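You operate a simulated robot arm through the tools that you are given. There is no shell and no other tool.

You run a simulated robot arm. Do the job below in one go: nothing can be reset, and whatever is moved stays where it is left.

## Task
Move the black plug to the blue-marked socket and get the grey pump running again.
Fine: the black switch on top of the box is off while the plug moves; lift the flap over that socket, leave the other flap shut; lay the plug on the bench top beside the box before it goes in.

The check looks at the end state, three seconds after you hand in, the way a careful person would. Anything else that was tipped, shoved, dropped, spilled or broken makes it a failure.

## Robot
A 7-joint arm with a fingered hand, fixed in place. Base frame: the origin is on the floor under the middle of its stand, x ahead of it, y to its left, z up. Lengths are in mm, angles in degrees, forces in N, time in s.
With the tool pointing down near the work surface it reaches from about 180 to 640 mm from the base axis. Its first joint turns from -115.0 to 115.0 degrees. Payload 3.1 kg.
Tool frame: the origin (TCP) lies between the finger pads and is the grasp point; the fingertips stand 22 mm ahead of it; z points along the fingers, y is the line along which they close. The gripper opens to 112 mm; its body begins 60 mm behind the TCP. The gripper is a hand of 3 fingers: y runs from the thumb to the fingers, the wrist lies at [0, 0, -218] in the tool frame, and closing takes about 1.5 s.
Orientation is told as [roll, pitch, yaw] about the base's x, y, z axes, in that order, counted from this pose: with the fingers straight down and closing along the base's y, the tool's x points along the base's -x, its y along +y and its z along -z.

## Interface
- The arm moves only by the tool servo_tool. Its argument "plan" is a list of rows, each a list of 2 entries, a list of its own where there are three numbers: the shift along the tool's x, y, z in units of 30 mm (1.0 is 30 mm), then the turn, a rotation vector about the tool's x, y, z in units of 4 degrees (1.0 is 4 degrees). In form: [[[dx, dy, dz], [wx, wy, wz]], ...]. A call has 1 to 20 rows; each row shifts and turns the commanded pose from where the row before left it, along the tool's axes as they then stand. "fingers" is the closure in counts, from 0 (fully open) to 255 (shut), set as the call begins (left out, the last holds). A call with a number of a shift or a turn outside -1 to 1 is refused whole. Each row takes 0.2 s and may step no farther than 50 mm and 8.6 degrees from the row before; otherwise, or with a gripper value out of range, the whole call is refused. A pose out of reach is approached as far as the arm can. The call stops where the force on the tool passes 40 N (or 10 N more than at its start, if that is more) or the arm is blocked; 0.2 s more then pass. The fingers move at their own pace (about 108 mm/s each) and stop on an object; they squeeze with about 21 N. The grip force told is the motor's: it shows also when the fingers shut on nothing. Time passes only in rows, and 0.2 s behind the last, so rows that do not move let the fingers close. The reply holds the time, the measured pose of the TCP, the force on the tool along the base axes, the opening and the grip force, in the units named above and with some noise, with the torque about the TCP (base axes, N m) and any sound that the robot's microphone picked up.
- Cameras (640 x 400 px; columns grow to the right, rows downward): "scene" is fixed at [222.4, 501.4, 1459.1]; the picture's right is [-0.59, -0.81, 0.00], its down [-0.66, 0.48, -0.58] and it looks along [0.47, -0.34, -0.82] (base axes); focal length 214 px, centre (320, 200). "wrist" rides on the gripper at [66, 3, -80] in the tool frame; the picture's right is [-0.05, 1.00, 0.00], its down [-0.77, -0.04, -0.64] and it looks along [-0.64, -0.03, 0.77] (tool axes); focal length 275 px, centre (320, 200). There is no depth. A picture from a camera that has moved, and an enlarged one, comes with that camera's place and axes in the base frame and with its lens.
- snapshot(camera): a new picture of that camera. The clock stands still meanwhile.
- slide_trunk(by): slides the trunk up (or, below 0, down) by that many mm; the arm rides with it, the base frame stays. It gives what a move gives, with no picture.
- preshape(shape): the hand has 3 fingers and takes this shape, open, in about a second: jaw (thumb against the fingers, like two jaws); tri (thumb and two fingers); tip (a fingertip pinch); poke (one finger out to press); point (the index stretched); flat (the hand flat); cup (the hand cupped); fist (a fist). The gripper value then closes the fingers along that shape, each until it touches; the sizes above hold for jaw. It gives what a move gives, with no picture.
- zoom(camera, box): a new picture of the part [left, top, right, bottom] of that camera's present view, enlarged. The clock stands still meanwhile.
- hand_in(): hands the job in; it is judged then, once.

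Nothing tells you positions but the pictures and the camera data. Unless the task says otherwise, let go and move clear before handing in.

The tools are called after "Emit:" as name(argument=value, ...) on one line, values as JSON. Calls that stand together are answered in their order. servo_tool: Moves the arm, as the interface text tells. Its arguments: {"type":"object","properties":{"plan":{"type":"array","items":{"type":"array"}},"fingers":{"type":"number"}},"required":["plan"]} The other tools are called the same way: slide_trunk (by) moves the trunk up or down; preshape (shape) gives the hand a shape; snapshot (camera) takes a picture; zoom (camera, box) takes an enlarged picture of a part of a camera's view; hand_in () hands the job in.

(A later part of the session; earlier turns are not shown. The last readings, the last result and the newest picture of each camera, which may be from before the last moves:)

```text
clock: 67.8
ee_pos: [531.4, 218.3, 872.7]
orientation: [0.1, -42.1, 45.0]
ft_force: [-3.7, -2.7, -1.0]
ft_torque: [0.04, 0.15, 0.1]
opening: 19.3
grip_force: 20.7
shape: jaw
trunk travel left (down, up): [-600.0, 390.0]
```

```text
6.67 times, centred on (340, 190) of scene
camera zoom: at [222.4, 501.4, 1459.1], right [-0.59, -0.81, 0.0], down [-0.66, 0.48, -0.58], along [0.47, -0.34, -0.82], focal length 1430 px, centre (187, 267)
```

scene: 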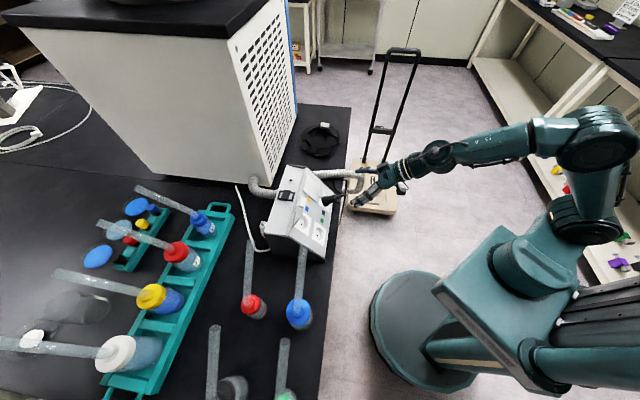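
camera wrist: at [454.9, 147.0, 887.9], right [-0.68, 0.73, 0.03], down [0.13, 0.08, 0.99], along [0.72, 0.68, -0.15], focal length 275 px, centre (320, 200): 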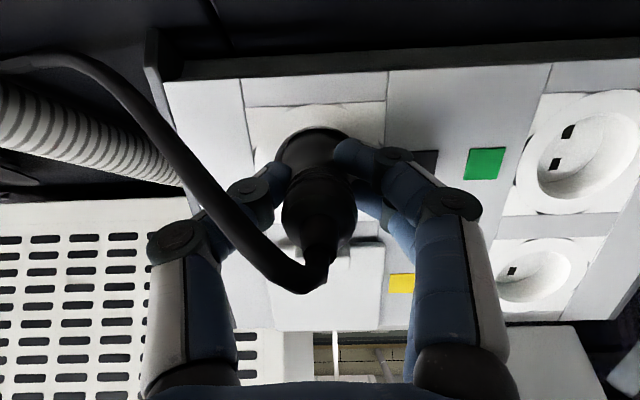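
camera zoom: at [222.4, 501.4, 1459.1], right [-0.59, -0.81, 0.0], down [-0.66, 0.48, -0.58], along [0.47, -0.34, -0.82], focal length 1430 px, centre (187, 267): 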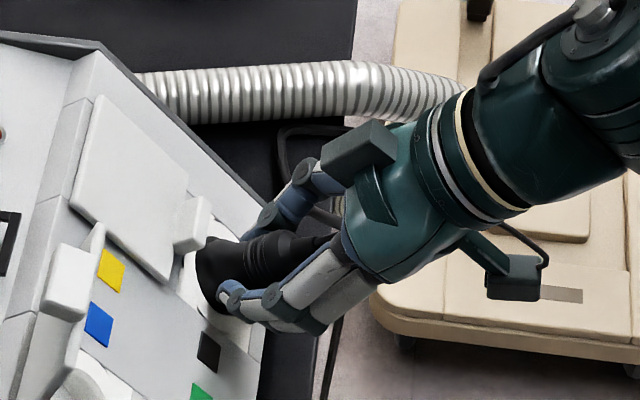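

The plug is gripped around its waist at about 21 N. Now I'll pull straight out along the socket axis in small steps.

Emit:
servo_tool(plan=[[[0.023, 0, -0.165], [0, 0, 0]], [[0.023, 0, -0.165], [0, 0, 0]], [[0.023, 0, -0.165], [0, 0, 0]], [[0, 0, 0], [0, 0, 0]]])

Emit:
snapshot(camera="wrist")

Emit:
zoom(camera="scene", box=[310, 160, 370, 220])

```text
clock: 68.8
ee_pos: [523.8, 210.8, 882.8]
orientation: [0.2, -42.1, 44.8]
ft_force: [0.6, -0.4, -0.7]
ft_torque: [0.03, 0.0, 0.0]
opening: 18.1
grip_force: 20.9
shape: jaw
trunk travel left (down, up): [-600.0, 390.0]
```

```text
taken
camera wrist: at [447.5, 139.2, 897.4], right [-0.68, 0.73, 0.03], down [0.13, 0.08, 0.99], along [0.72, 0.68, -0.15], focal length 275 px, centre (320, 200)
```

wrist: 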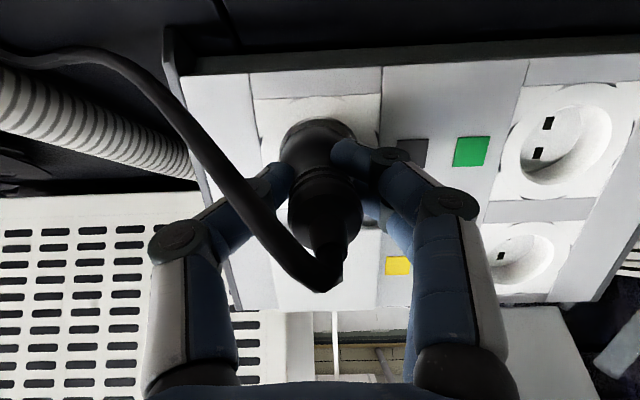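

```text
6.67 times, centred on (340, 190) of scene
camera zoom: at [222.4, 501.4, 1459.1], right [-0.59, -0.81, 0.0], down [-0.66, 0.48, -0.58], along [0.47, -0.34, -0.82], focal length 1430 px, centre (187, 267)
```

zoom: 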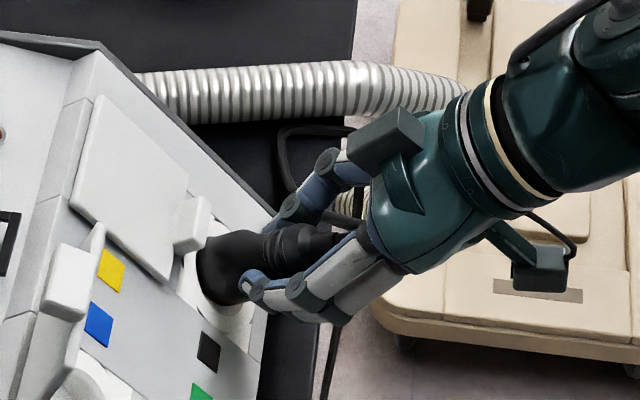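

The plug is moving out with the hand, with little force. I'll keep pulling along the axis until the pins clear.

Emit:
servo_tool(plan=[[[0.023, 0, -0.165], [0, 0, 0]], [[0.023, 0, -0.165], [0, 0, 0]], [[0.023, 0, -0.165], [0, 0, 0]], [[0.023, 0, -0.165], [0, 0, 0]], [[0.023, 0, -0.165], [0, 0, 0]], [[0.023, 0, -0.165], [0, 0, 0]], [[0, 0, 0], [0, 0, 0]]])

Emit:
snapshot(camera="wrist")

Emit:
zoom(camera="scene", box=[310, 160, 370, 220])

```text
clock: 70.4
ee_pos: [507.0, 193.9, 899.6]
orientation: [0.2, -42.1, 45.0]
ft_force: [0.1, 0.3, -0.9]
ft_torque: [-0.05, 0.03, -0.02]
opening: 18.2
grip_force: 21.0
shape: jaw
trunk travel left (down, up): [-600.0, 390.0]
```

```text
taken
camera wrist: at [431.4, 122.8, 916.7], right [-0.68, 0.73, 0.03], down [0.13, 0.08, 0.99], along [0.72, 0.68, -0.15], focal length 275 px, centre (320, 200)
```

wrist: 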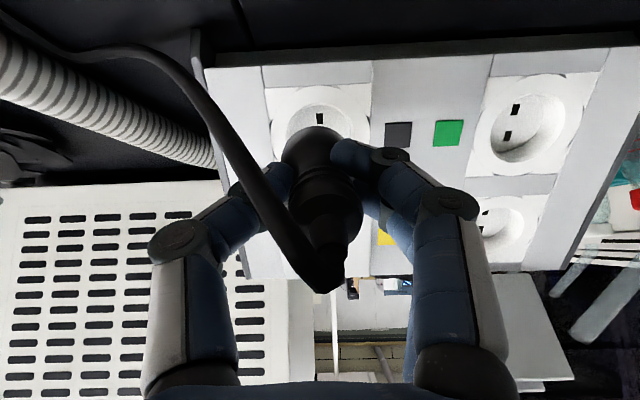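

```text
6.67 times, centred on (340, 190) of scene
camera zoom: at [222.4, 501.4, 1459.1], right [-0.59, -0.81, 0.0], down [-0.66, 0.48, -0.58], along [0.47, -0.34, -0.82], focal length 1430 px, centre (187, 267)
```

zoom: 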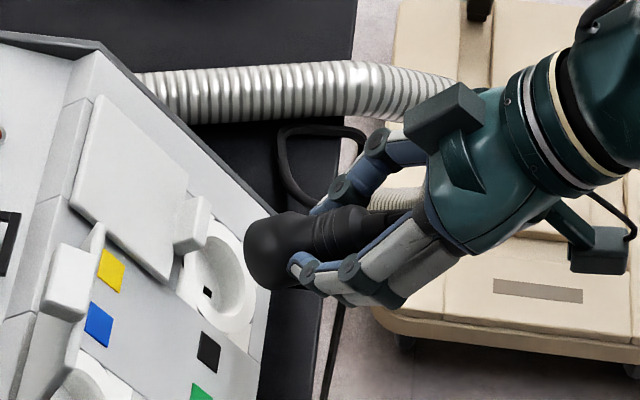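

The plug is out of the socket. I'll pull back a bit further to be sure the pins are clear, then inspect it in the grip.

Emit:
servo_tool(plan=[[[0.07, 0, -0.5], [0, 0, 0]], [[0.07, 0, -0.5], [0, 0, 0]], [[0.07, 0, -0.5], [0, 0, 0]], [[0, 0, 0], [0, 0, 0]]])

Emit:
zoom(camera="wrist", box=[220, 80, 440, 310])

Emit:
zoom(camera="scene", box=[315, 155, 385, 225])

```text
clock: 71.4
ee_pos: [483.4, 169.3, 930.6]
orientation: [0.1, -42.1, 44.9]
ft_force: [-0.3, -0.3, -0.9]
ft_torque: [0.01, 0.0, -0.01]
opening: 18.1
grip_force: 21.0
shape: jaw
trunk travel left (down, up): [-600.0, 390.0]
```

```text
1.74 times, centred on (330, 195) of wrist
camera zoom: at [406.6, 98.0, 946.4], right [-0.68, 0.73, 0.03], down [0.13, 0.08, 0.99], along [0.72, 0.68, -0.15], focal length 479 px, centre (303, 209)
```

zoom: 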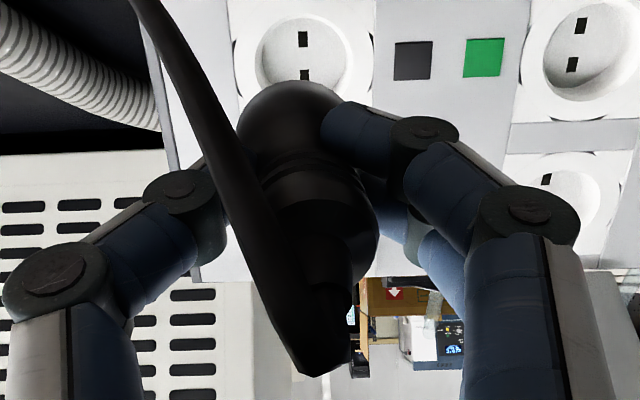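

```text
5.71 times, centred on (350, 190) of scene
camera zoom: at [222.4, 501.4, 1459.1], right [-0.59, -0.81, 0.0], down [-0.66, 0.48, -0.58], along [0.47, -0.34, -0.82], focal length 1226 px, centre (149, 257)
```

zoom: 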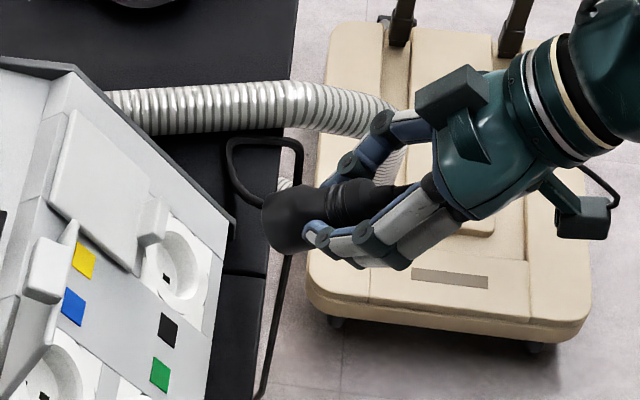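

The plug is free, tilted slightly in the grip, which the lay-down and re-grip will let me correct. I'll carry it across in front of the box toward the near side, watching for cable tension.

Emit:
servo_tool(plan=[[[0, 0.5, -0.3], [0, 0, 0]], [[0, 0.93, 0], [0, 0, 0]], [[0, 0.93, 0], [0, 0, 0]], [[0, 0.93, 0], [0, 0, 0]], [[0, 0.93, 0], [0, 0, 0]], [[0, 0, 0], [0, 0, 0]]])

Emit:
snapshot(camera="scene")

Emit:
snapshot(camera="wrist")

```text
clock: 72.8
ee_pos: [388.6, 255.6, 937.8]
orientation: [0.2, -42.0, 45.0]
ft_force: [0.1, 0.0, -0.7]
ft_torque: [0.02, 0.02, 0.03]
opening: 18.3
grip_force: 21.1
shape: jaw
trunk travel left (down, up): [-600.0, 390.0]
```

```text
taken
```

scene: 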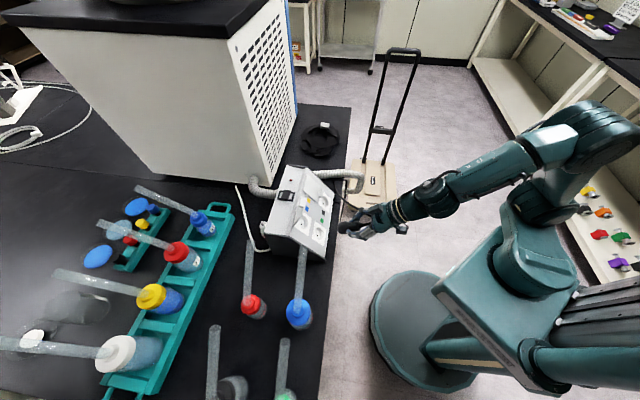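

```text
taken
camera wrist: at [312.8, 183.8, 952.3], right [-0.68, 0.73, 0.03], down [0.13, 0.08, 0.99], along [0.72, 0.68, -0.15], focal length 275 px, centre (320, 200)
```

wrist: 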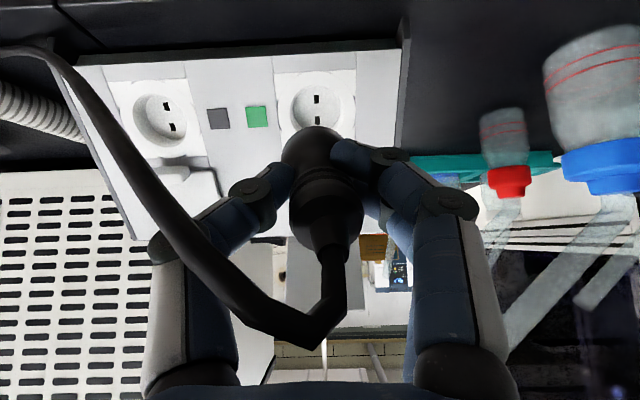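

No cable tension so far. I'll continue to the near side of the box.

Emit:
servo_tool(plan=[[[0, 1, 0], [0, 0, 0]], [[0, 1, 0], [0, 0, 0]], [[0, 1, 0], [0, 0, 0]], [[0, 1, 0], [0, 0, 0]], [[0, 0, 0], [0, 0, 0]]])

Emit:
snapshot(camera="wrist")

Emit:
zoom(camera="scene", box=[260, 180, 400, 320])

```text
clock: 74.0
ee_pos: [305.3, 340.5, 938.8]
orientation: [0.2, -42.1, 44.8]
ft_force: [-0.7, -0.2, -0.9]
ft_torque: [-0.04, 0.0, 0.04]
opening: 18.2
grip_force: 20.9
shape: jaw
trunk travel left (down, up): [-600.0, 390.0]
```

```text
taken
camera wrist: at [228.0, 269.2, 953.1], right [-0.68, 0.73, 0.03], down [0.13, 0.08, 0.99], along [0.72, 0.68, -0.15], focal length 275 px, centre (320, 200)
```

wrist: 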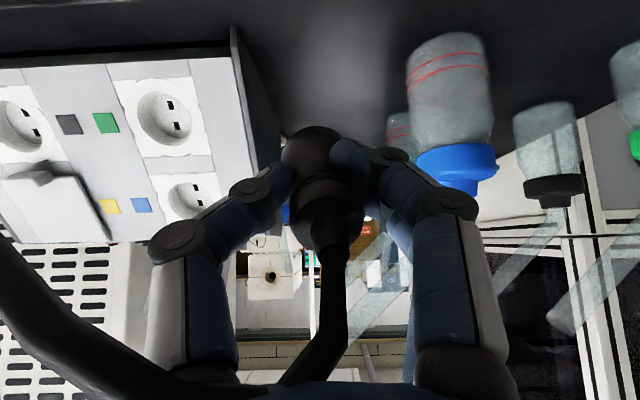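

```text
2.86 times, centred on (330, 250) of scene
camera zoom: at [222.4, 501.4, 1459.1], right [-0.59, -0.81, 0.0], down [-0.66, 0.48, -0.58], along [0.47, -0.34, -0.82], focal length 613 px, centre (291, 57)
```

zoom: 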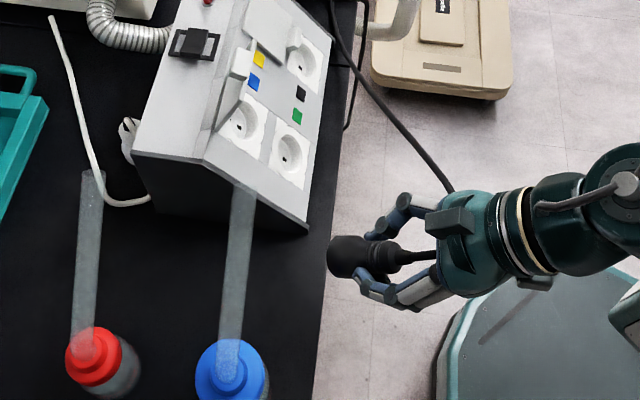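

Still no cable tension. I'll now move over the bench beside the box while tilting the hand toward level, so the plug comes in lying nearly flat.

Emit:
servo_tool(plan=[[[-0.072, 0, 0.409], [0, -0.917, 0]], [[-0.046, 0, 0.413], [0, -0.917, 0]], [[-0.02, 0, 0.415], [0, -0.917, 0]], [[0.007, 0, 0.416], [0, -0.917, 0]], [[0.034, 0, 0.414], [0, -0.917, 0]], [[0.06, 0, 0.411], [0, -0.917, 0]], [[0.086, 0, 0.407], [0, -0.917, 0]], [[0.112, 0, 0.4], [0, -0.917, 0]], [[0.137, 0, 0.392], [0, -0.917, 0]], [[0, 0, 0], [0, 0, 0]]])

Emit:
snapshot(camera="wrist")

Emit:
zoom(camera="scene", box=[260, 180, 400, 320])

```text
clock: 76.2
ee_pos: [367.9, 403.4, 869.3]
orientation: [0.5, -75.2, 44.5]
ft_force: [-0.7, -0.3, 0.0]
ft_torque: [-0.03, 0.01, 0.01]
opening: 17.8
grip_force: 20.9
shape: jaw
trunk travel left (down, up): [-600.0, 390.0]
```

```text
taken
camera wrist: at [296.4, 337.6, 826.0], right [-0.7, 0.71, 0.05], down [-0.27, -0.32, 0.91], along [0.66, 0.62, 0.42], focal length 275 px, centre (320, 200)
```

wrist: 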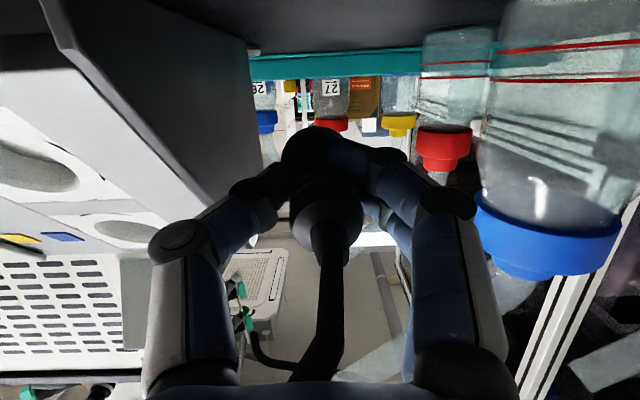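

```text
2.86 times, centred on (330, 250) of scene
camera zoom: at [222.4, 501.4, 1459.1], right [-0.59, -0.81, 0.0], down [-0.66, 0.48, -0.58], along [0.47, -0.34, -0.82], focal length 613 px, centre (291, 57)
```

zoom: 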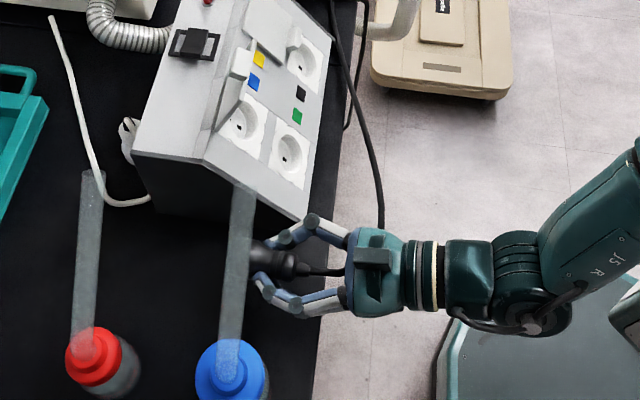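

The hand is beside the box, level with the bench edge, with no tension. I'll shift 10 mm away from the box and lower toward the bench.

Emit:
servo_tool(plan=[[[0.2, 0.35, 0.05], [0, 0, 0]], [[0.45, 0, 0.12], [0, 0, 0]], [[0.45, 0, 0.12], [0, 0, 0]], [[0, 0, 0], [0, 0, 0]]])

Emit:
servo_tool(plan=[[[0.13, 0, 0.035], [0, 0, 0]], [[0, 0, 0], [0, 0, 0]]])

Emit:
snapshot(camera="wrist")

Emit:
zoom(camera="scene", box=[270, 210, 360, 290])

```text
clock: 77.2
ee_pos: [359.1, 409.9, 834.1]
orientation: [0.4, -75.1, 44.7]
ft_force: [0.2, -0.1, -0.9]
ft_torque: [-0.02, -0.01, 0.01]
opening: 17.7
grip_force: 20.9
shape: jaw
trunk travel left (down, up): [-600.0, 390.0]
```

```text
clock: 77.8
ee_pos: [360.2, 410.2, 831.5]
orientation: [0.5, -75.0, 44.5]
ft_force: [0.4, -0.2, -0.8]
ft_torque: [-0.01, 0.04, 0.0]
opening: 17.6
grip_force: 20.2
shape: jaw
trunk travel left (down, up): [-600.0, 390.0]
```

```text
taken
camera wrist: at [289.5, 344.9, 787.8], right [-0.7, 0.72, 0.05], down [-0.27, -0.32, 0.91], along [0.66, 0.62, 0.42], focal length 275 px, centre (320, 200)
```

wrist: 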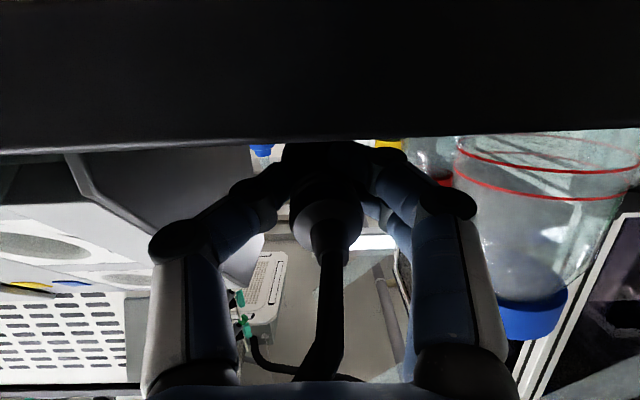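

```text
5.00 times, centred on (315, 250) of scene
camera zoom: at [222.4, 501.4, 1459.1], right [-0.59, -0.81, 0.0], down [-0.66, 0.48, -0.58], along [0.47, -0.34, -0.82], focal length 1072 px, centre (345, -50)
```

zoom: 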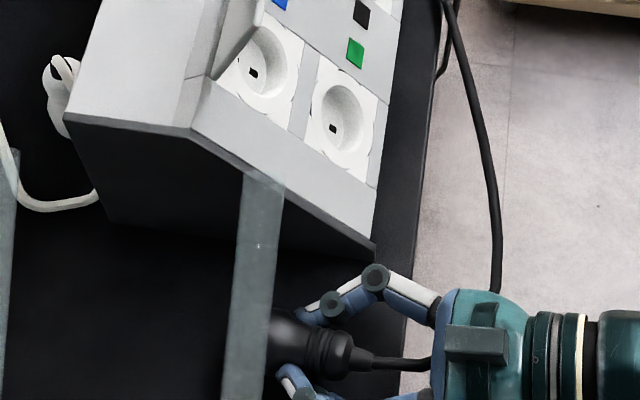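

The bench top edge shows at about z = 802. I'll lower in 2 mm steps until the plug touches.

Emit:
servo_tool(plan=[[[0.064, 0, 0.017], [0, 0, 0]], [[0.064, 0, 0.017], [0, 0, 0]], [[0, 0, 0], [0, 0, 0]]])

Emit:
servo_tool(plan=[[[0.064, 0, 0.017], [0, 0, 0]], [[0, 0, 0], [0, 0, 0]]])

```text
clock: 78.6
ee_pos: [361.1, 409.9, 826.7]
orientation: [0.4, -75.1, 44.7]
ft_force: [-0.9, -0.1, -0.5]
ft_torque: [0.0, -0.01, -0.02]
opening: 17.7
grip_force: 21.1
shape: jaw
trunk travel left (down, up): [-600.0, 390.0]
```

```text
clock: 79.2
ee_pos: [359.2, 410.3, 825.7]
orientation: [0.3, -75.1, 44.7]
ft_force: [0.1, -0.9, -1.2]
ft_torque: [-0.01, 0.04, -0.01]
opening: 17.8
grip_force: 21.3
shape: jaw
trunk travel left (down, up): [-600.0, 390.0]
```

No contact yet at z = 826. Continuing down gently.

Emit:
servo_tool(plan=[[[0.064, 0, 0.017], [0, 0, 0]], [[0, 0, 0], [0, 0, 0]]])

Emit:
servo_tool(plan=[[[0.064, 0, 0.017], [0, 0, 0]], [[0, 0, 0], [0, 0, 0]]])

Emit:
zoom(camera="wrist", box=[220, 80, 440, 260])

```text
clock: 79.8
ee_pos: [359.6, 409.6, 823.2]
orientation: [0.4, -75.2, 44.7]
ft_force: [0.0, 0.2, -1.2]
ft_torque: [-0.01, 0.0, -0.01]
opening: 17.9
grip_force: 21.0
shape: jaw
trunk travel left (down, up): [-600.0, 390.0]
```

```text
clock: 80.4
ee_pos: [360.1, 410.5, 821.3]
orientation: [0.3, -75.1, 44.6]
ft_force: [1.2, 0.4, -0.5]
ft_torque: [0.02, 0.01, 0.0]
opening: 18.0
grip_force: 20.8
shape: jaw
trunk travel left (down, up): [-600.0, 390.0]
```

```text
2.22 times, centred on (330, 170) of wrist
camera zoom: at [289.1, 344.9, 778.0], right [-0.7, 0.72, 0.05], down [-0.27, -0.32, 0.91], along [0.66, 0.62, 0.42], focal length 612 px, centre (298, 267)
```

zoom: 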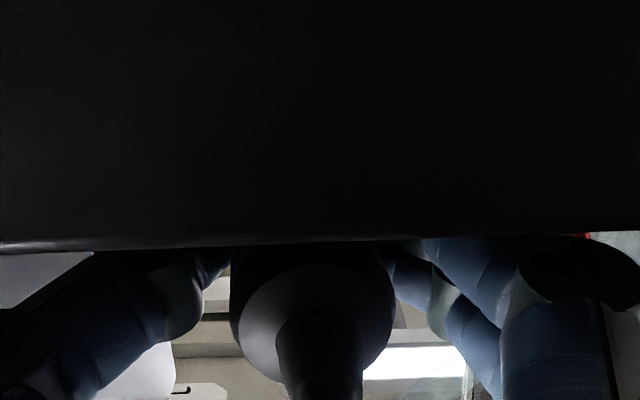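

Bench contact should be only a few millimetres away. Continuing in small steps.

Emit:
servo_tool(plan=[[[0.064, 0, 0.017], [0, 0, 0]], [[0, 0, 0], [0, 0, 0]]])

Emit:
servo_tool(plan=[[[0.064, 0, 0.017], [0, 0, 0]], [[0, 0, 0], [0, 0, 0]]])

Emit:
zoom(camera="scene", box=[290, 225, 350, 275])

```text
clock: 81.0
ee_pos: [360.0, 410.1, 820.1]
orientation: [0.5, -75.2, 44.6]
ft_force: [0.6, 0.3, 1.2]
ft_torque: [0.03, -0.08, 0.02]
opening: 17.8
grip_force: 21.4
shape: jaw
trunk travel left (down, up): [-600.0, 390.0]
```

```text
clock: 81.6
ee_pos: [360.5, 410.7, 818.2]
orientation: [0.6, -75.3, 44.3]
ft_force: [-0.7, -0.4, 7.2]
ft_torque: [0.17, -0.12, 0.01]
opening: 17.9
grip_force: 20.8
shape: jaw
trunk travel left (down, up): [-600.0, 390.0]
```

```text
8.00 times, centred on (320, 250) of scene
camera zoom: at [222.4, 501.4, 1459.1], right [-0.59, -0.81, 0.0], down [-0.66, 0.48, -0.58], along [0.47, -0.34, -0.82], focal length 1716 px, centre (320, -200)
```

zoom: 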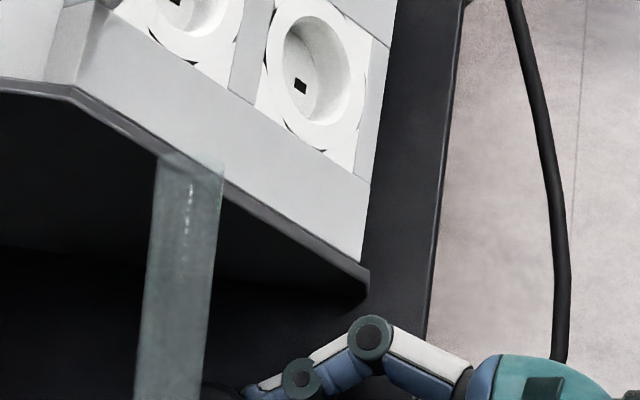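

The plug is touching the bench, contact about 25 mm ahead of the grip centre. Releasing it gently now.

Emit:
servo_tool(plan=[[[-0.03, 0, -0.008], [0, 0, 0]], [[0, 0, 0], [0, 0, 0]], [[0, 0, 0], [0, 0, 0]], [[0, 0, 0], [0, 0, 0]]], fingers=165)

Emit:
snapshot(camera="wrist")

Emit:
zoom(camera="scene", box=[270, 225, 350, 295])

```text
clock: 82.6
ee_pos: [359.4, 409.2, 819.2]
orientation: [0.5, -75.2, 44.5]
ft_force: [1.2, -1.1, 4.1]
ft_torque: [0.06, -0.01, -0.03]
opening: 38.1
grip_force: 0.1
shape: jaw
trunk travel left (down, up): [-600.0, 390.0]
```

```text
taken
camera wrist: at [288.9, 344.2, 775.1], right [-0.7, 0.72, 0.05], down [-0.27, -0.32, 0.91], along [0.66, 0.62, 0.42], focal length 275 px, centre (320, 200)
```

wrist: 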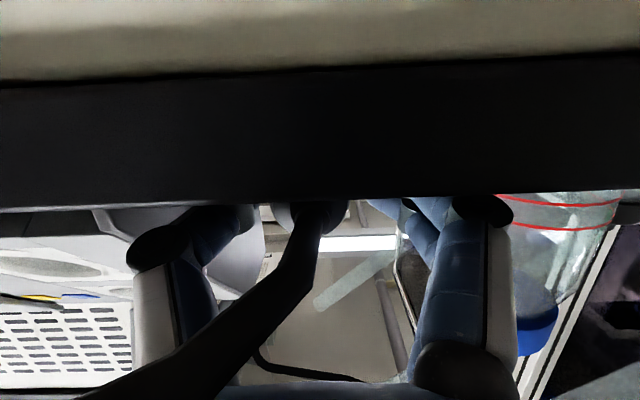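

```text
5.71 times, centred on (310, 260) of scene
camera zoom: at [222.4, 501.4, 1459.1], right [-0.59, -0.81, 0.0], down [-0.66, 0.48, -0.58], along [0.47, -0.34, -0.82], focal length 1226 px, centre (377, -143)
```

zoom: 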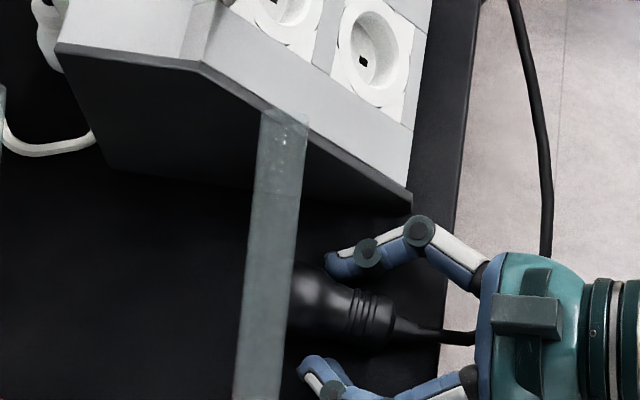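

The plug is lying on the bench, released. I'll raise the hand a few millimetres and look closely at how it rests.

Emit:
servo_tool(plan=[[[-0.064, 0, -0.017], [0, 0, 0]], [[0, 0, -0.5], [0, 0, 0]], [[0, 0, -0.5], [0, 0, 0]], [[0, 0, 0], [0, 0, 0]], [[0, 0, 0], [0, 0, 0]], [[0, 0, 0], [0, 0, 0]]])

Emit:
zoom(camera="scene", box=[290, 250, 340, 290])

Emit:
snapshot(camera="wrist")

```text
clock: 84.0
ee_pos: [338.9, 389.3, 827.4]
orientation: [0.4, -75.0, 44.5]
ft_force: [0.3, -1.1, -0.1]
ft_torque: [-0.02, 0.01, -0.03]
opening: 38.8
grip_force: 0.0
shape: jaw
trunk travel left (down, up): [-600.0, 390.0]
```

```text
10.00 times, centred on (315, 270) of scene
camera zoom: at [222.4, 501.4, 1459.1], right [-0.59, -0.81, 0.0], down [-0.66, 0.48, -0.58], along [0.47, -0.34, -0.82], focal length 2145 px, centre (370, -500)
```

zoom: 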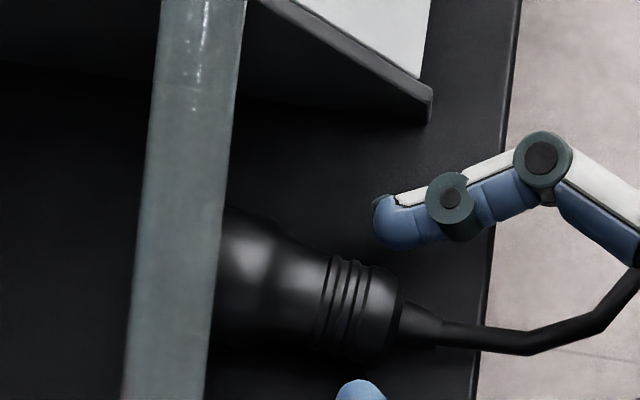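

```text
taken
camera wrist: at [268.6, 324.3, 784.8], right [-0.7, 0.71, 0.05], down [-0.27, -0.32, 0.91], along [0.66, 0.62, 0.42], focal length 275 px, centre (320, 200)
```

wrist: 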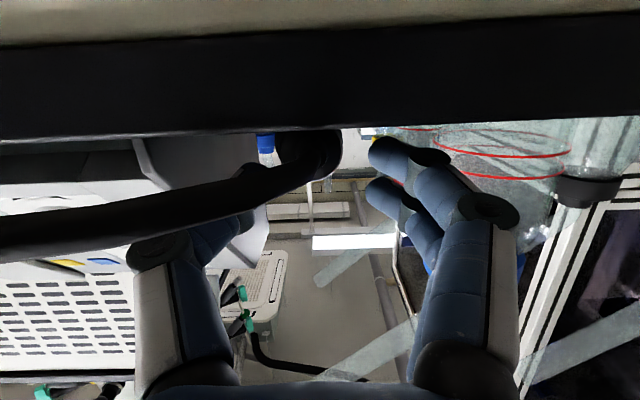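

The plug rests steadily on the bench beside the box, nose a few degrees toward the box. Now I'll move back in at the same height and pick it up again.

Emit:
servo_tool(plan=[[[-0.035, 0, 0.5], [0, 0, 0]], [[-0.03, 0, 0.5], [0, 0, 0]], [[0, 0, 0], [0, 0, 0]]])

Emit:
servo_tool(plan=[[[0, 0, 0], [0, 0, 0]], [[0, 0, 0], [0, 0, 0]], [[0, 0, 0], [0, 0, 0]], [[0, 0, 0], [0, 0, 0]], [[0, 0, 0], [0, 0, 0]], [[0, 0, 0], [0, 0, 0]]], fingers=255)

Emit:
zoom(camera="scene", box=[290, 250, 340, 290])

Emit:
snapshot(camera="wrist")

```text
clock: 84.8
ee_pos: [358.8, 411.7, 822.0]
orientation: [0.3, -75.1, 44.5]
ft_force: [0.9, 0.3, -0.2]
ft_torque: [0.02, 0.0, 0.02]
opening: 39.3
grip_force: 0.1
shape: jaw
trunk travel left (down, up): [-600.0, 390.0]
```

```text
clock: 86.2
ee_pos: [358.5, 411.7, 821.9]
orientation: [0.4, -75.1, 44.7]
ft_force: [-1.2, 0.4, -0.4]
ft_torque: [0.0, 0.02, -0.03]
opening: 20.3
grip_force: 21.1
shape: jaw
trunk travel left (down, up): [-600.0, 390.0]
```

```text
10.00 times, centred on (315, 270) of scene
camera zoom: at [222.4, 501.4, 1459.1], right [-0.59, -0.81, 0.0], down [-0.66, 0.48, -0.58], along [0.47, -0.34, -0.82], focal length 2145 px, centre (370, -500)
```

zoom: 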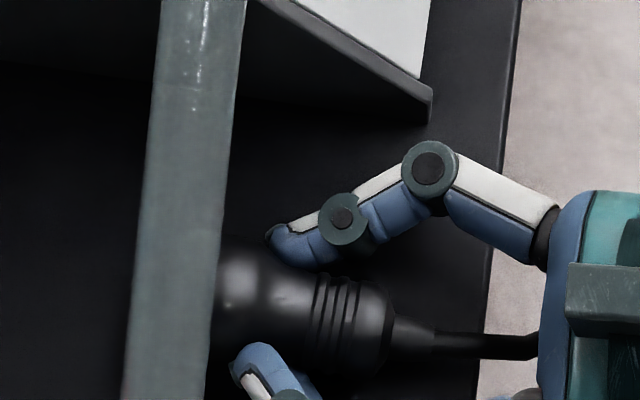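

```text
taken
camera wrist: at [289.0, 345.6, 778.8], right [-0.7, 0.72, 0.05], down [-0.27, -0.32, 0.91], along [0.66, 0.62, 0.42], focal length 275 px, centre (320, 200)
```

wrist: 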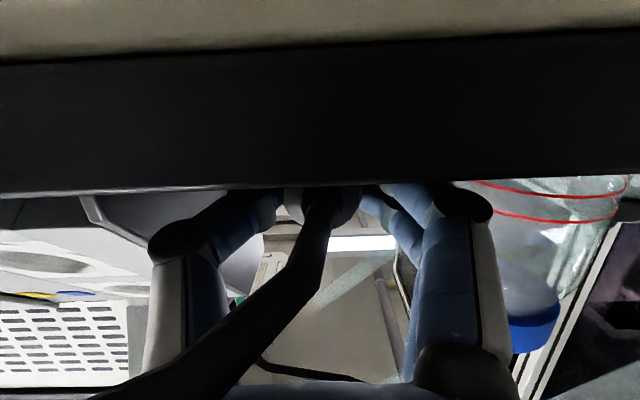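

The plug is gripped again at 21 N. I'll lift it off the bench and swing back in front of the box.

Emit:
servo_tool(plan=[[[-0.773, 0, -0.207], [0, 0, 0]], [[-0.773, 0, -0.207], [0, 0, 0]], [[-0.162, 0, -0.383], [0, 0.917, 0]], [[-0.137, 0, -0.392], [0, 0.917, 0]], [[-0.112, 0, -0.4], [0, 0.917, 0]], [[-0.086, 0, -0.407], [0, 0.917, 0]], [[-0.06, 0, -0.411], [0, 0.917, 0]], [[-0.034, 0, -0.414], [0, 0.917, 0]], [[-0.007, 0, -0.416], [0, 0.917, 0]], [[0, 0, 0], [0, 0, 0]]])

Emit:
snapshot(camera="wrist")

Emit:
zoom(camera="scene", box=[270, 190, 370, 280])

```text
clock: 88.4
ee_pos: [312.1, 360.7, 922.7]
orientation: [0.1, -49.4, 44.9]
ft_force: [-0.4, 1.3, -0.5]
ft_torque: [0.03, 0.0, -0.01]
opening: 19.0
grip_force: 21.4
shape: jaw
trunk travel left (down, up): [-600.0, 390.0]
```

```text
taken
camera wrist: at [234.6, 289.1, 925.8], right [-0.68, 0.73, 0.04], down [0.04, -0.01, 1.0], along [0.73, 0.69, -0.02], focal length 275 px, centre (320, 200)
```

wrist: 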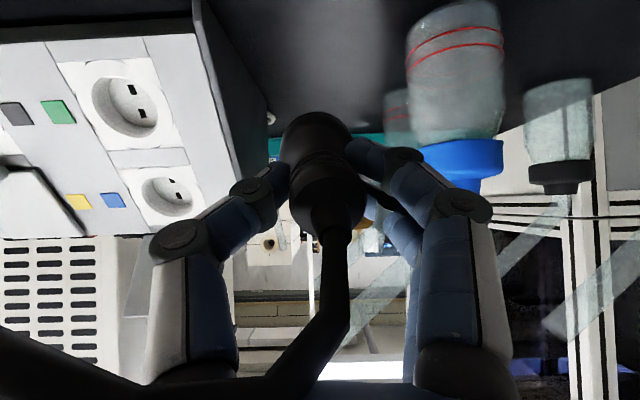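

```text
4.44 times, centred on (320, 235) of scene
camera zoom: at [222.4, 501.4, 1459.1], right [-0.59, -0.81, 0.0], down [-0.66, 0.48, -0.58], along [0.47, -0.34, -0.82], focal length 953 px, centre (320, 44)
```

zoom: 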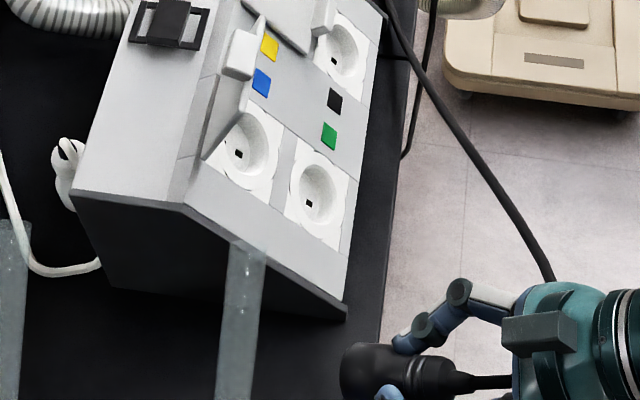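

The plug came up cleanly. The blue socket is in view at the left, so I'll zoom there for an accurate position, and on the plug for its attitude in the grip.

Emit:
zoom(camera="wrist", box=[60, 40, 240, 240])

Emit:
zoom(camera="wrist", box=[240, 90, 420, 280])

Emit:
zoom(camera="scene", box=[290, 200, 350, 250])

```text
2.00 times, centred on (150, 140) of wrist
camera zoom: at [234.6, 289.1, 925.8], right [-0.68, 0.73, 0.04], down [0.04, -0.01, 1.0], along [0.73, 0.69, -0.02], focal length 551 px, centre (660, 320)
```

zoom: 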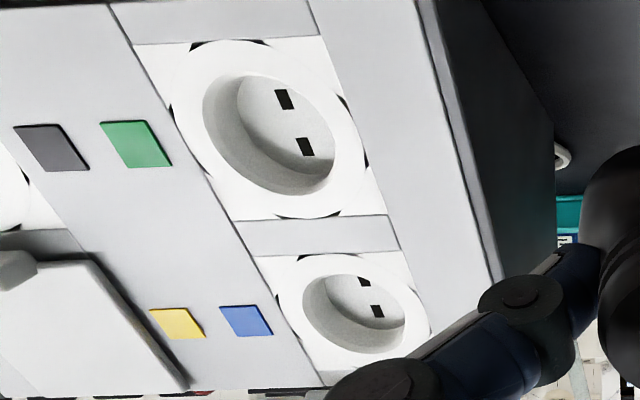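

```text
2.11 times, centred on (330, 185) of wrist
camera zoom: at [234.6, 289.1, 925.8], right [-0.68, 0.73, 0.04], down [0.04, -0.01, 1.0], along [0.73, 0.69, -0.02], focal length 580 px, centre (299, 232)
```

zoom: 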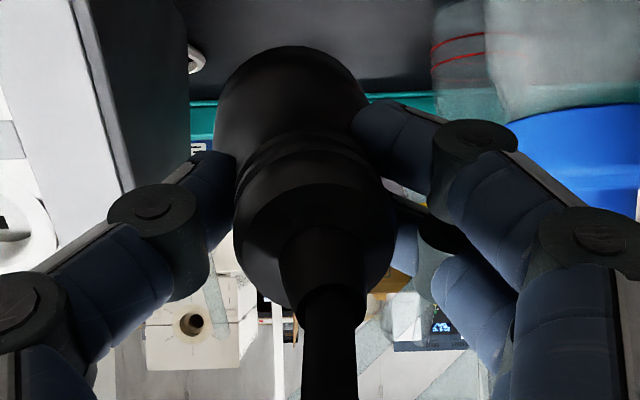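

```text
8.00 times, centred on (320, 225) of scene
camera zoom: at [222.4, 501.4, 1459.1], right [-0.59, -0.81, 0.0], down [-0.66, 0.48, -0.58], along [0.47, -0.34, -0.82], focal length 1716 px, centre (320, 0)
```

zoom: 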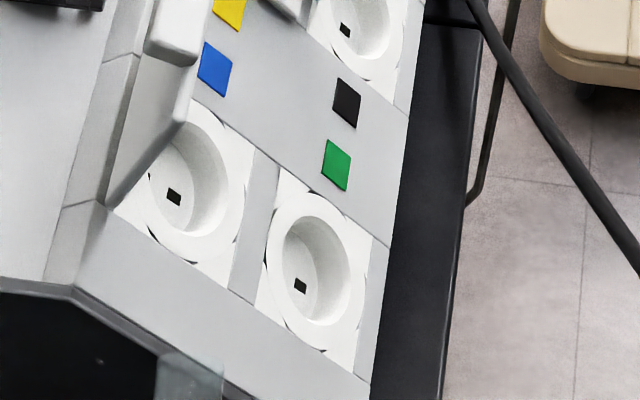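

The plug sits further forward in the grip now, a bit pitched up and with its nose about 6° toward the far side. I'll zoom on the plug front to check the pins and their orientation.

Emit:
zoom(camera="scene", box=[310, 255, 360, 290])

Emit:
zoom(camera="scene", box=[315, 263, 340, 283])

```text
11.43 times, centred on (335, 272) of scene
camera zoom: at [222.4, 501.4, 1459.1], right [-0.59, -0.81, 0.0], down [-0.66, 0.48, -0.58], along [0.47, -0.34, -0.82], focal length 2451 px, centre (149, -629)
```

zoom: 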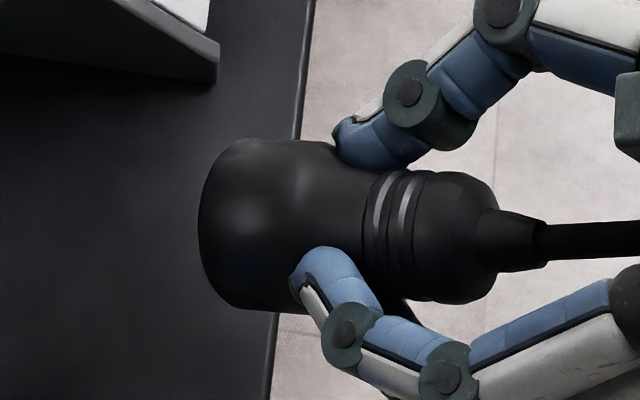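

```text
16.00 times, centred on (328, 273) of scene
camera zoom: at [222.4, 501.4, 1459.1], right [-0.59, -0.81, 0.0], down [-0.66, 0.48, -0.58], along [0.47, -0.34, -0.82], focal length 3432 px, centre (200, -968)
```

zoom: 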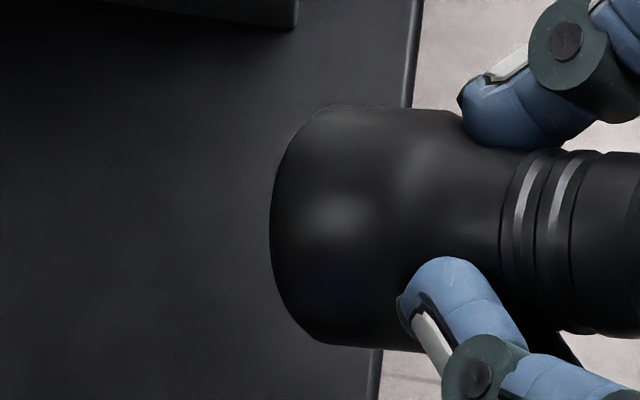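

The plug's nose leans about 5° sideways and 6° up relative to the hand, which I can compensate for by turning the hand. I'll move in front of the blue socket with that correction, stopping well short of it.

Emit:
servo_tool(plan=[[[-0.138, -0.891, -0.167], [0, 0, 0]], [[-0.138, -0.891, -0.167], [0, 0, 0]], [[-0.138, -0.891, -0.167], [0, 0, 0]], [[-0.138, -0.891, -0.167], [0, 0, 0]], [[-0.138, -0.891, -0.167], [0, 0, 0]], [[0, 0, 0], [-0.64, 0.5, 0]], [[0, 0, 0], [-0.64, 0.5, 0]], [[-0.855, -0.035, 0.393], [0, 0, 0]], [[-0.855, -0.035, 0.393], [0, 0, 0]], [[0, 0, 0], [0, 0, 0]]])

Emit:
snapshot(camera="wrist")

Emit:
zoom(camera="scene", box=[285, 185, 365, 245])

```text
clock: 90.6
ee_pos: [440.9, 297.7, 974.0]
orientation: [5.3, -45.4, 45.0]
ft_force: [0.4, -0.2, -0.5]
ft_torque: [-0.01, -0.01, 0.01]
opening: 19.4
grip_force: 20.9
shape: jaw
trunk travel left (down, up): [-600.0, 390.0]
```

```text
taken
camera wrist: at [368.6, 220.8, 983.9], right [-0.73, 0.68, 0.1], down [0.13, 0.0, 0.99], along [0.67, 0.73, -0.09], focal length 275 px, centre (320, 200)
```

wrist: 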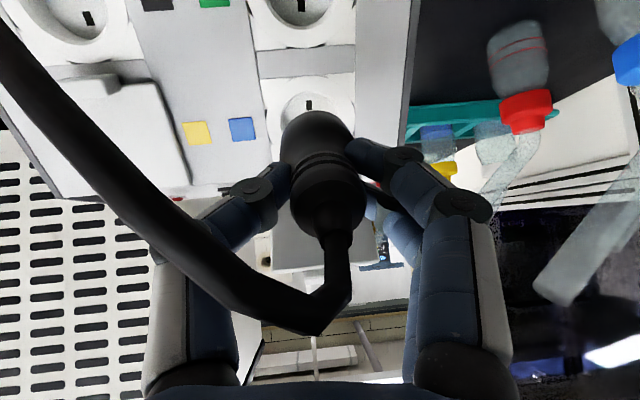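

```text
6.67 times, centred on (325, 215) of scene
camera zoom: at [222.4, 501.4, 1459.1], right [-0.59, -0.81, 0.0], down [-0.66, 0.48, -0.58], along [0.47, -0.34, -0.82], focal length 1430 px, centre (287, 100)
```

zoom: 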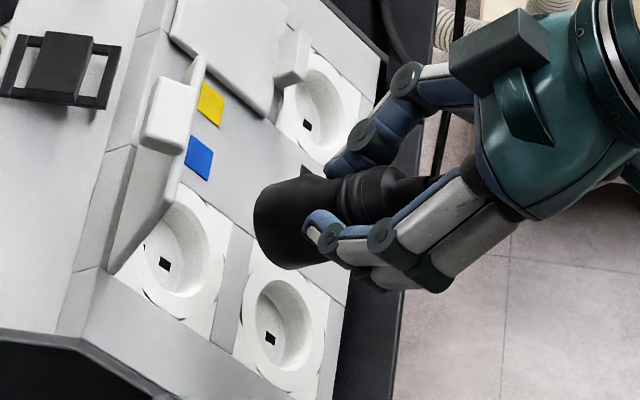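

The plug is hovering about 55 mm in front of the blue socket. Zooming in on both views to check alignment.

Emit:
zoom(camera="wrist", box=[230, 60, 400, 200])

Emit:
zoom(camera="scene", box=[295, 190, 345, 235])

```text
2.86 times, centred on (315, 130) of wrist
camera zoom: at [368.6, 220.8, 983.9], right [-0.73, 0.68, 0.1], down [0.13, 0.0, 0.99], along [0.67, 0.73, -0.09], focal length 786 px, centre (334, 400)
```

zoom: 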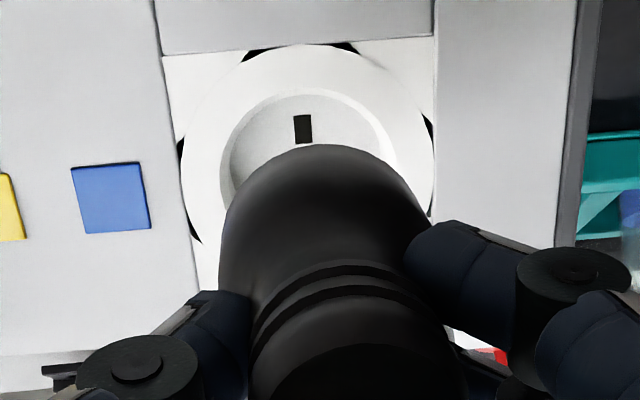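

```text
8.89 times, centred on (320, 212) of scene
camera zoom: at [222.4, 501.4, 1459.1], right [-0.59, -0.81, 0.0], down [-0.66, 0.48, -0.58], along [0.47, -0.34, -0.82], focal length 1906 px, centre (320, 89)
```

zoom: 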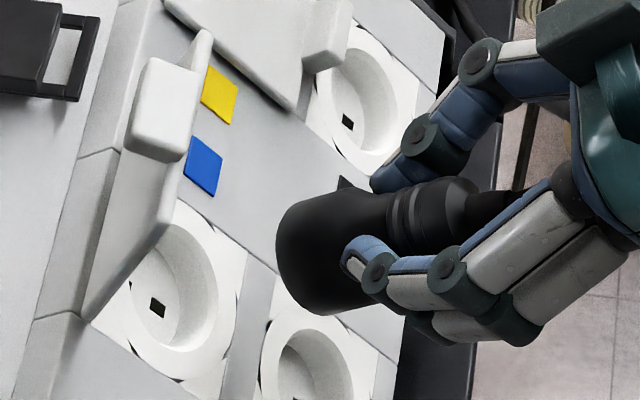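

Both views agree: the plug's axis points at the blue socket within about 1.5 mm. I'll apply that small correction and advance 35 mm, then check again.

Emit:
servo_tool(plan=[[[-0.075, -0.033, 0.578], [0, 0, 0]], [[-0.075, -0.033, 0.578], [0, 0, 0]], [[0, 0, 0], [0, 0, 0]]])

Emit:
zoom(camera="wrist", box=[230, 60, 400, 200])

Emit:
zoom(camera="scene", box=[290, 195, 340, 240])

```text
clock: 91.4
ee_pos: [459.2, 321.1, 954.0]
orientation: [5.2, -45.6, 45.2]
ft_force: [0.2, -0.4, -0.5]
ft_torque: [0.01, -0.01, 0.0]
opening: 19.1
grip_force: 21.1
shape: jaw
trunk travel left (down, up): [-600.0, 390.0]
```

```text
2.86 times, centred on (315, 130) of wrist
camera zoom: at [386.7, 243.2, 963.0], right [-0.73, 0.68, 0.1], down [0.13, 0.0, 0.99], along [0.67, 0.73, -0.09], focal length 786 px, centre (334, 400)
```

zoom: 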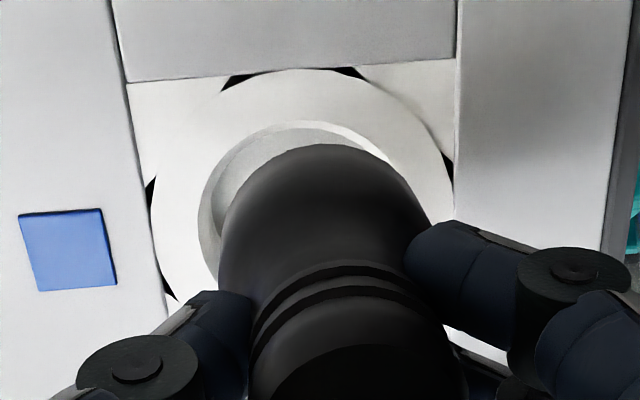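

```text
8.89 times, centred on (315, 218) of scene
camera zoom: at [222.4, 501.4, 1459.1], right [-0.59, -0.81, 0.0], down [-0.66, 0.48, -0.58], along [0.47, -0.34, -0.82], focal length 1906 px, centre (364, 44)
```

zoom: 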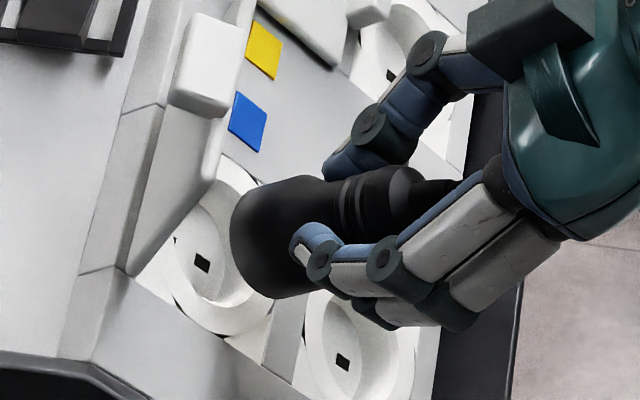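

The plug is 20 mm from the socket face and needs about 3 mm toward the far side. I'll correct this while advancing another 8 mm.

Emit:
servo_tool(plan=[[[0, -0.096, 0], [0, 0, 0]], [[-0.028, -0.026, 0.264], [0, 0, 0]], [[0, 0, 0], [0, 0, 0]]])

Emit:
zoom(camera="wrist", box=[230, 60, 400, 200])

Emit:
zoom(camera="scene", box=[290, 195, 340, 240])

```text
clock: 92.2
ee_pos: [465.3, 321.8, 949.4]
orientation: [5.1, -45.5, 45.2]
ft_force: [0.4, -0.9, 0.2]
ft_torque: [0.0, 0.01, 0.01]
opening: 19.2
grip_force: 21.1
shape: jaw
trunk travel left (down, up): [-600.0, 390.0]
```

```text
2.86 times, centred on (315, 130) of wrist
camera zoom: at [393.2, 245.8, 958.0], right [-0.73, 0.68, 0.1], down [0.13, 0.0, 0.99], along [0.68, 0.73, -0.09], focal length 786 px, centre (334, 400)
```

zoom: 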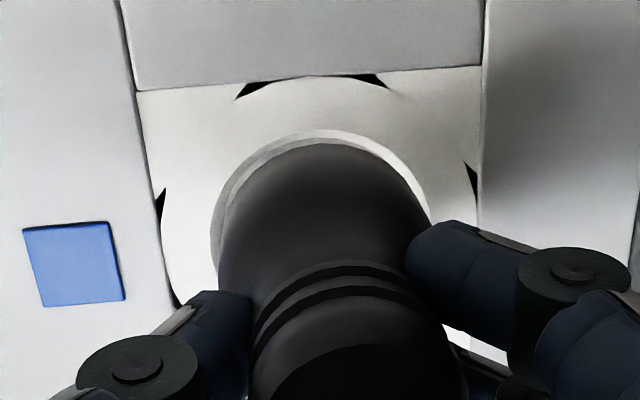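

```text
8.89 times, centred on (315, 218) of scene
camera zoom: at [222.4, 501.4, 1459.1], right [-0.59, -0.81, 0.0], down [-0.66, 0.48, -0.58], along [0.47, -0.34, -0.82], focal length 1906 px, centre (364, 44)
```

zoom: 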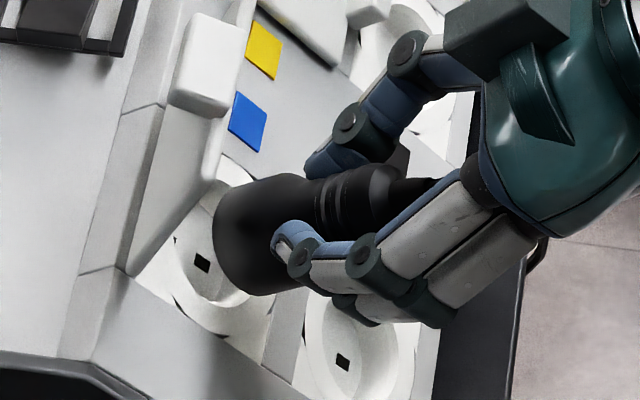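

Alignment now looks excellent in both views: plug and recess are concentric. I'll push in slowly along the socket axis.

Emit:
servo_tool(plan=[[[-0.018, -0.016, 0.165], [0, 0, 0]], [[-0.018, -0.016, 0.165], [0, 0, 0]], [[-0.011, -0.01, 0.099], [0, 0, 0]], [[0, 0, 0], [0, 0, 0]]])

Emit:
zoom(camera="wrist", box=[230, 60, 400, 200])

Emit:
zoom(camera="scene", box=[290, 195, 340, 240])

```text
clock: 93.2
ee_pos: [472.3, 332.0, 942.8]
orientation: [5.1, -45.5, 45.0]
ft_force: [-0.6, -0.3, 5.0]
ft_torque: [0.06, -0.02, -0.01]
opening: 19.3
grip_force: 21.1
shape: jaw
trunk travel left (down, up): [-600.0, 390.0]
```

```text
2.86 times, centred on (315, 130) of wrist
camera zoom: at [400.0, 253.5, 950.4], right [-0.73, 0.68, 0.1], down [0.13, 0.0, 0.99], along [0.67, 0.73, -0.09], focal length 786 px, centre (334, 400)
```

zoom: 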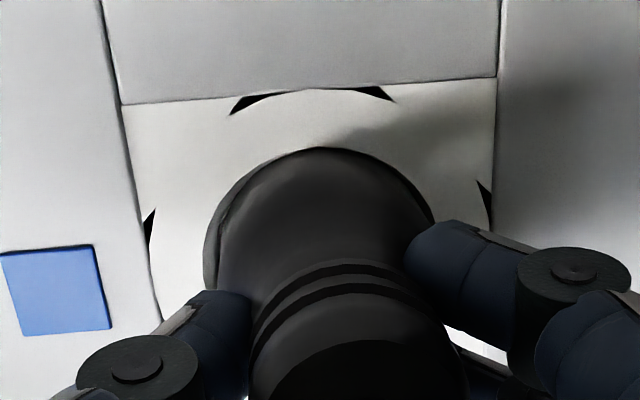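

```text
8.89 times, centred on (315, 218) of scene
camera zoom: at [222.4, 501.4, 1459.1], right [-0.59, -0.81, 0.0], down [-0.66, 0.48, -0.58], along [0.47, -0.34, -0.82], focal length 1906 px, centre (364, 44)
```

zoom: 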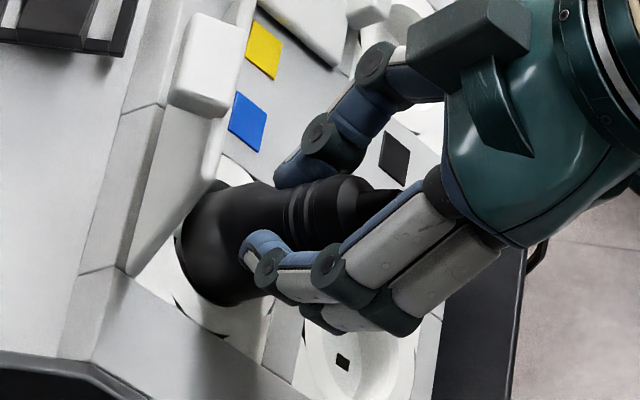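

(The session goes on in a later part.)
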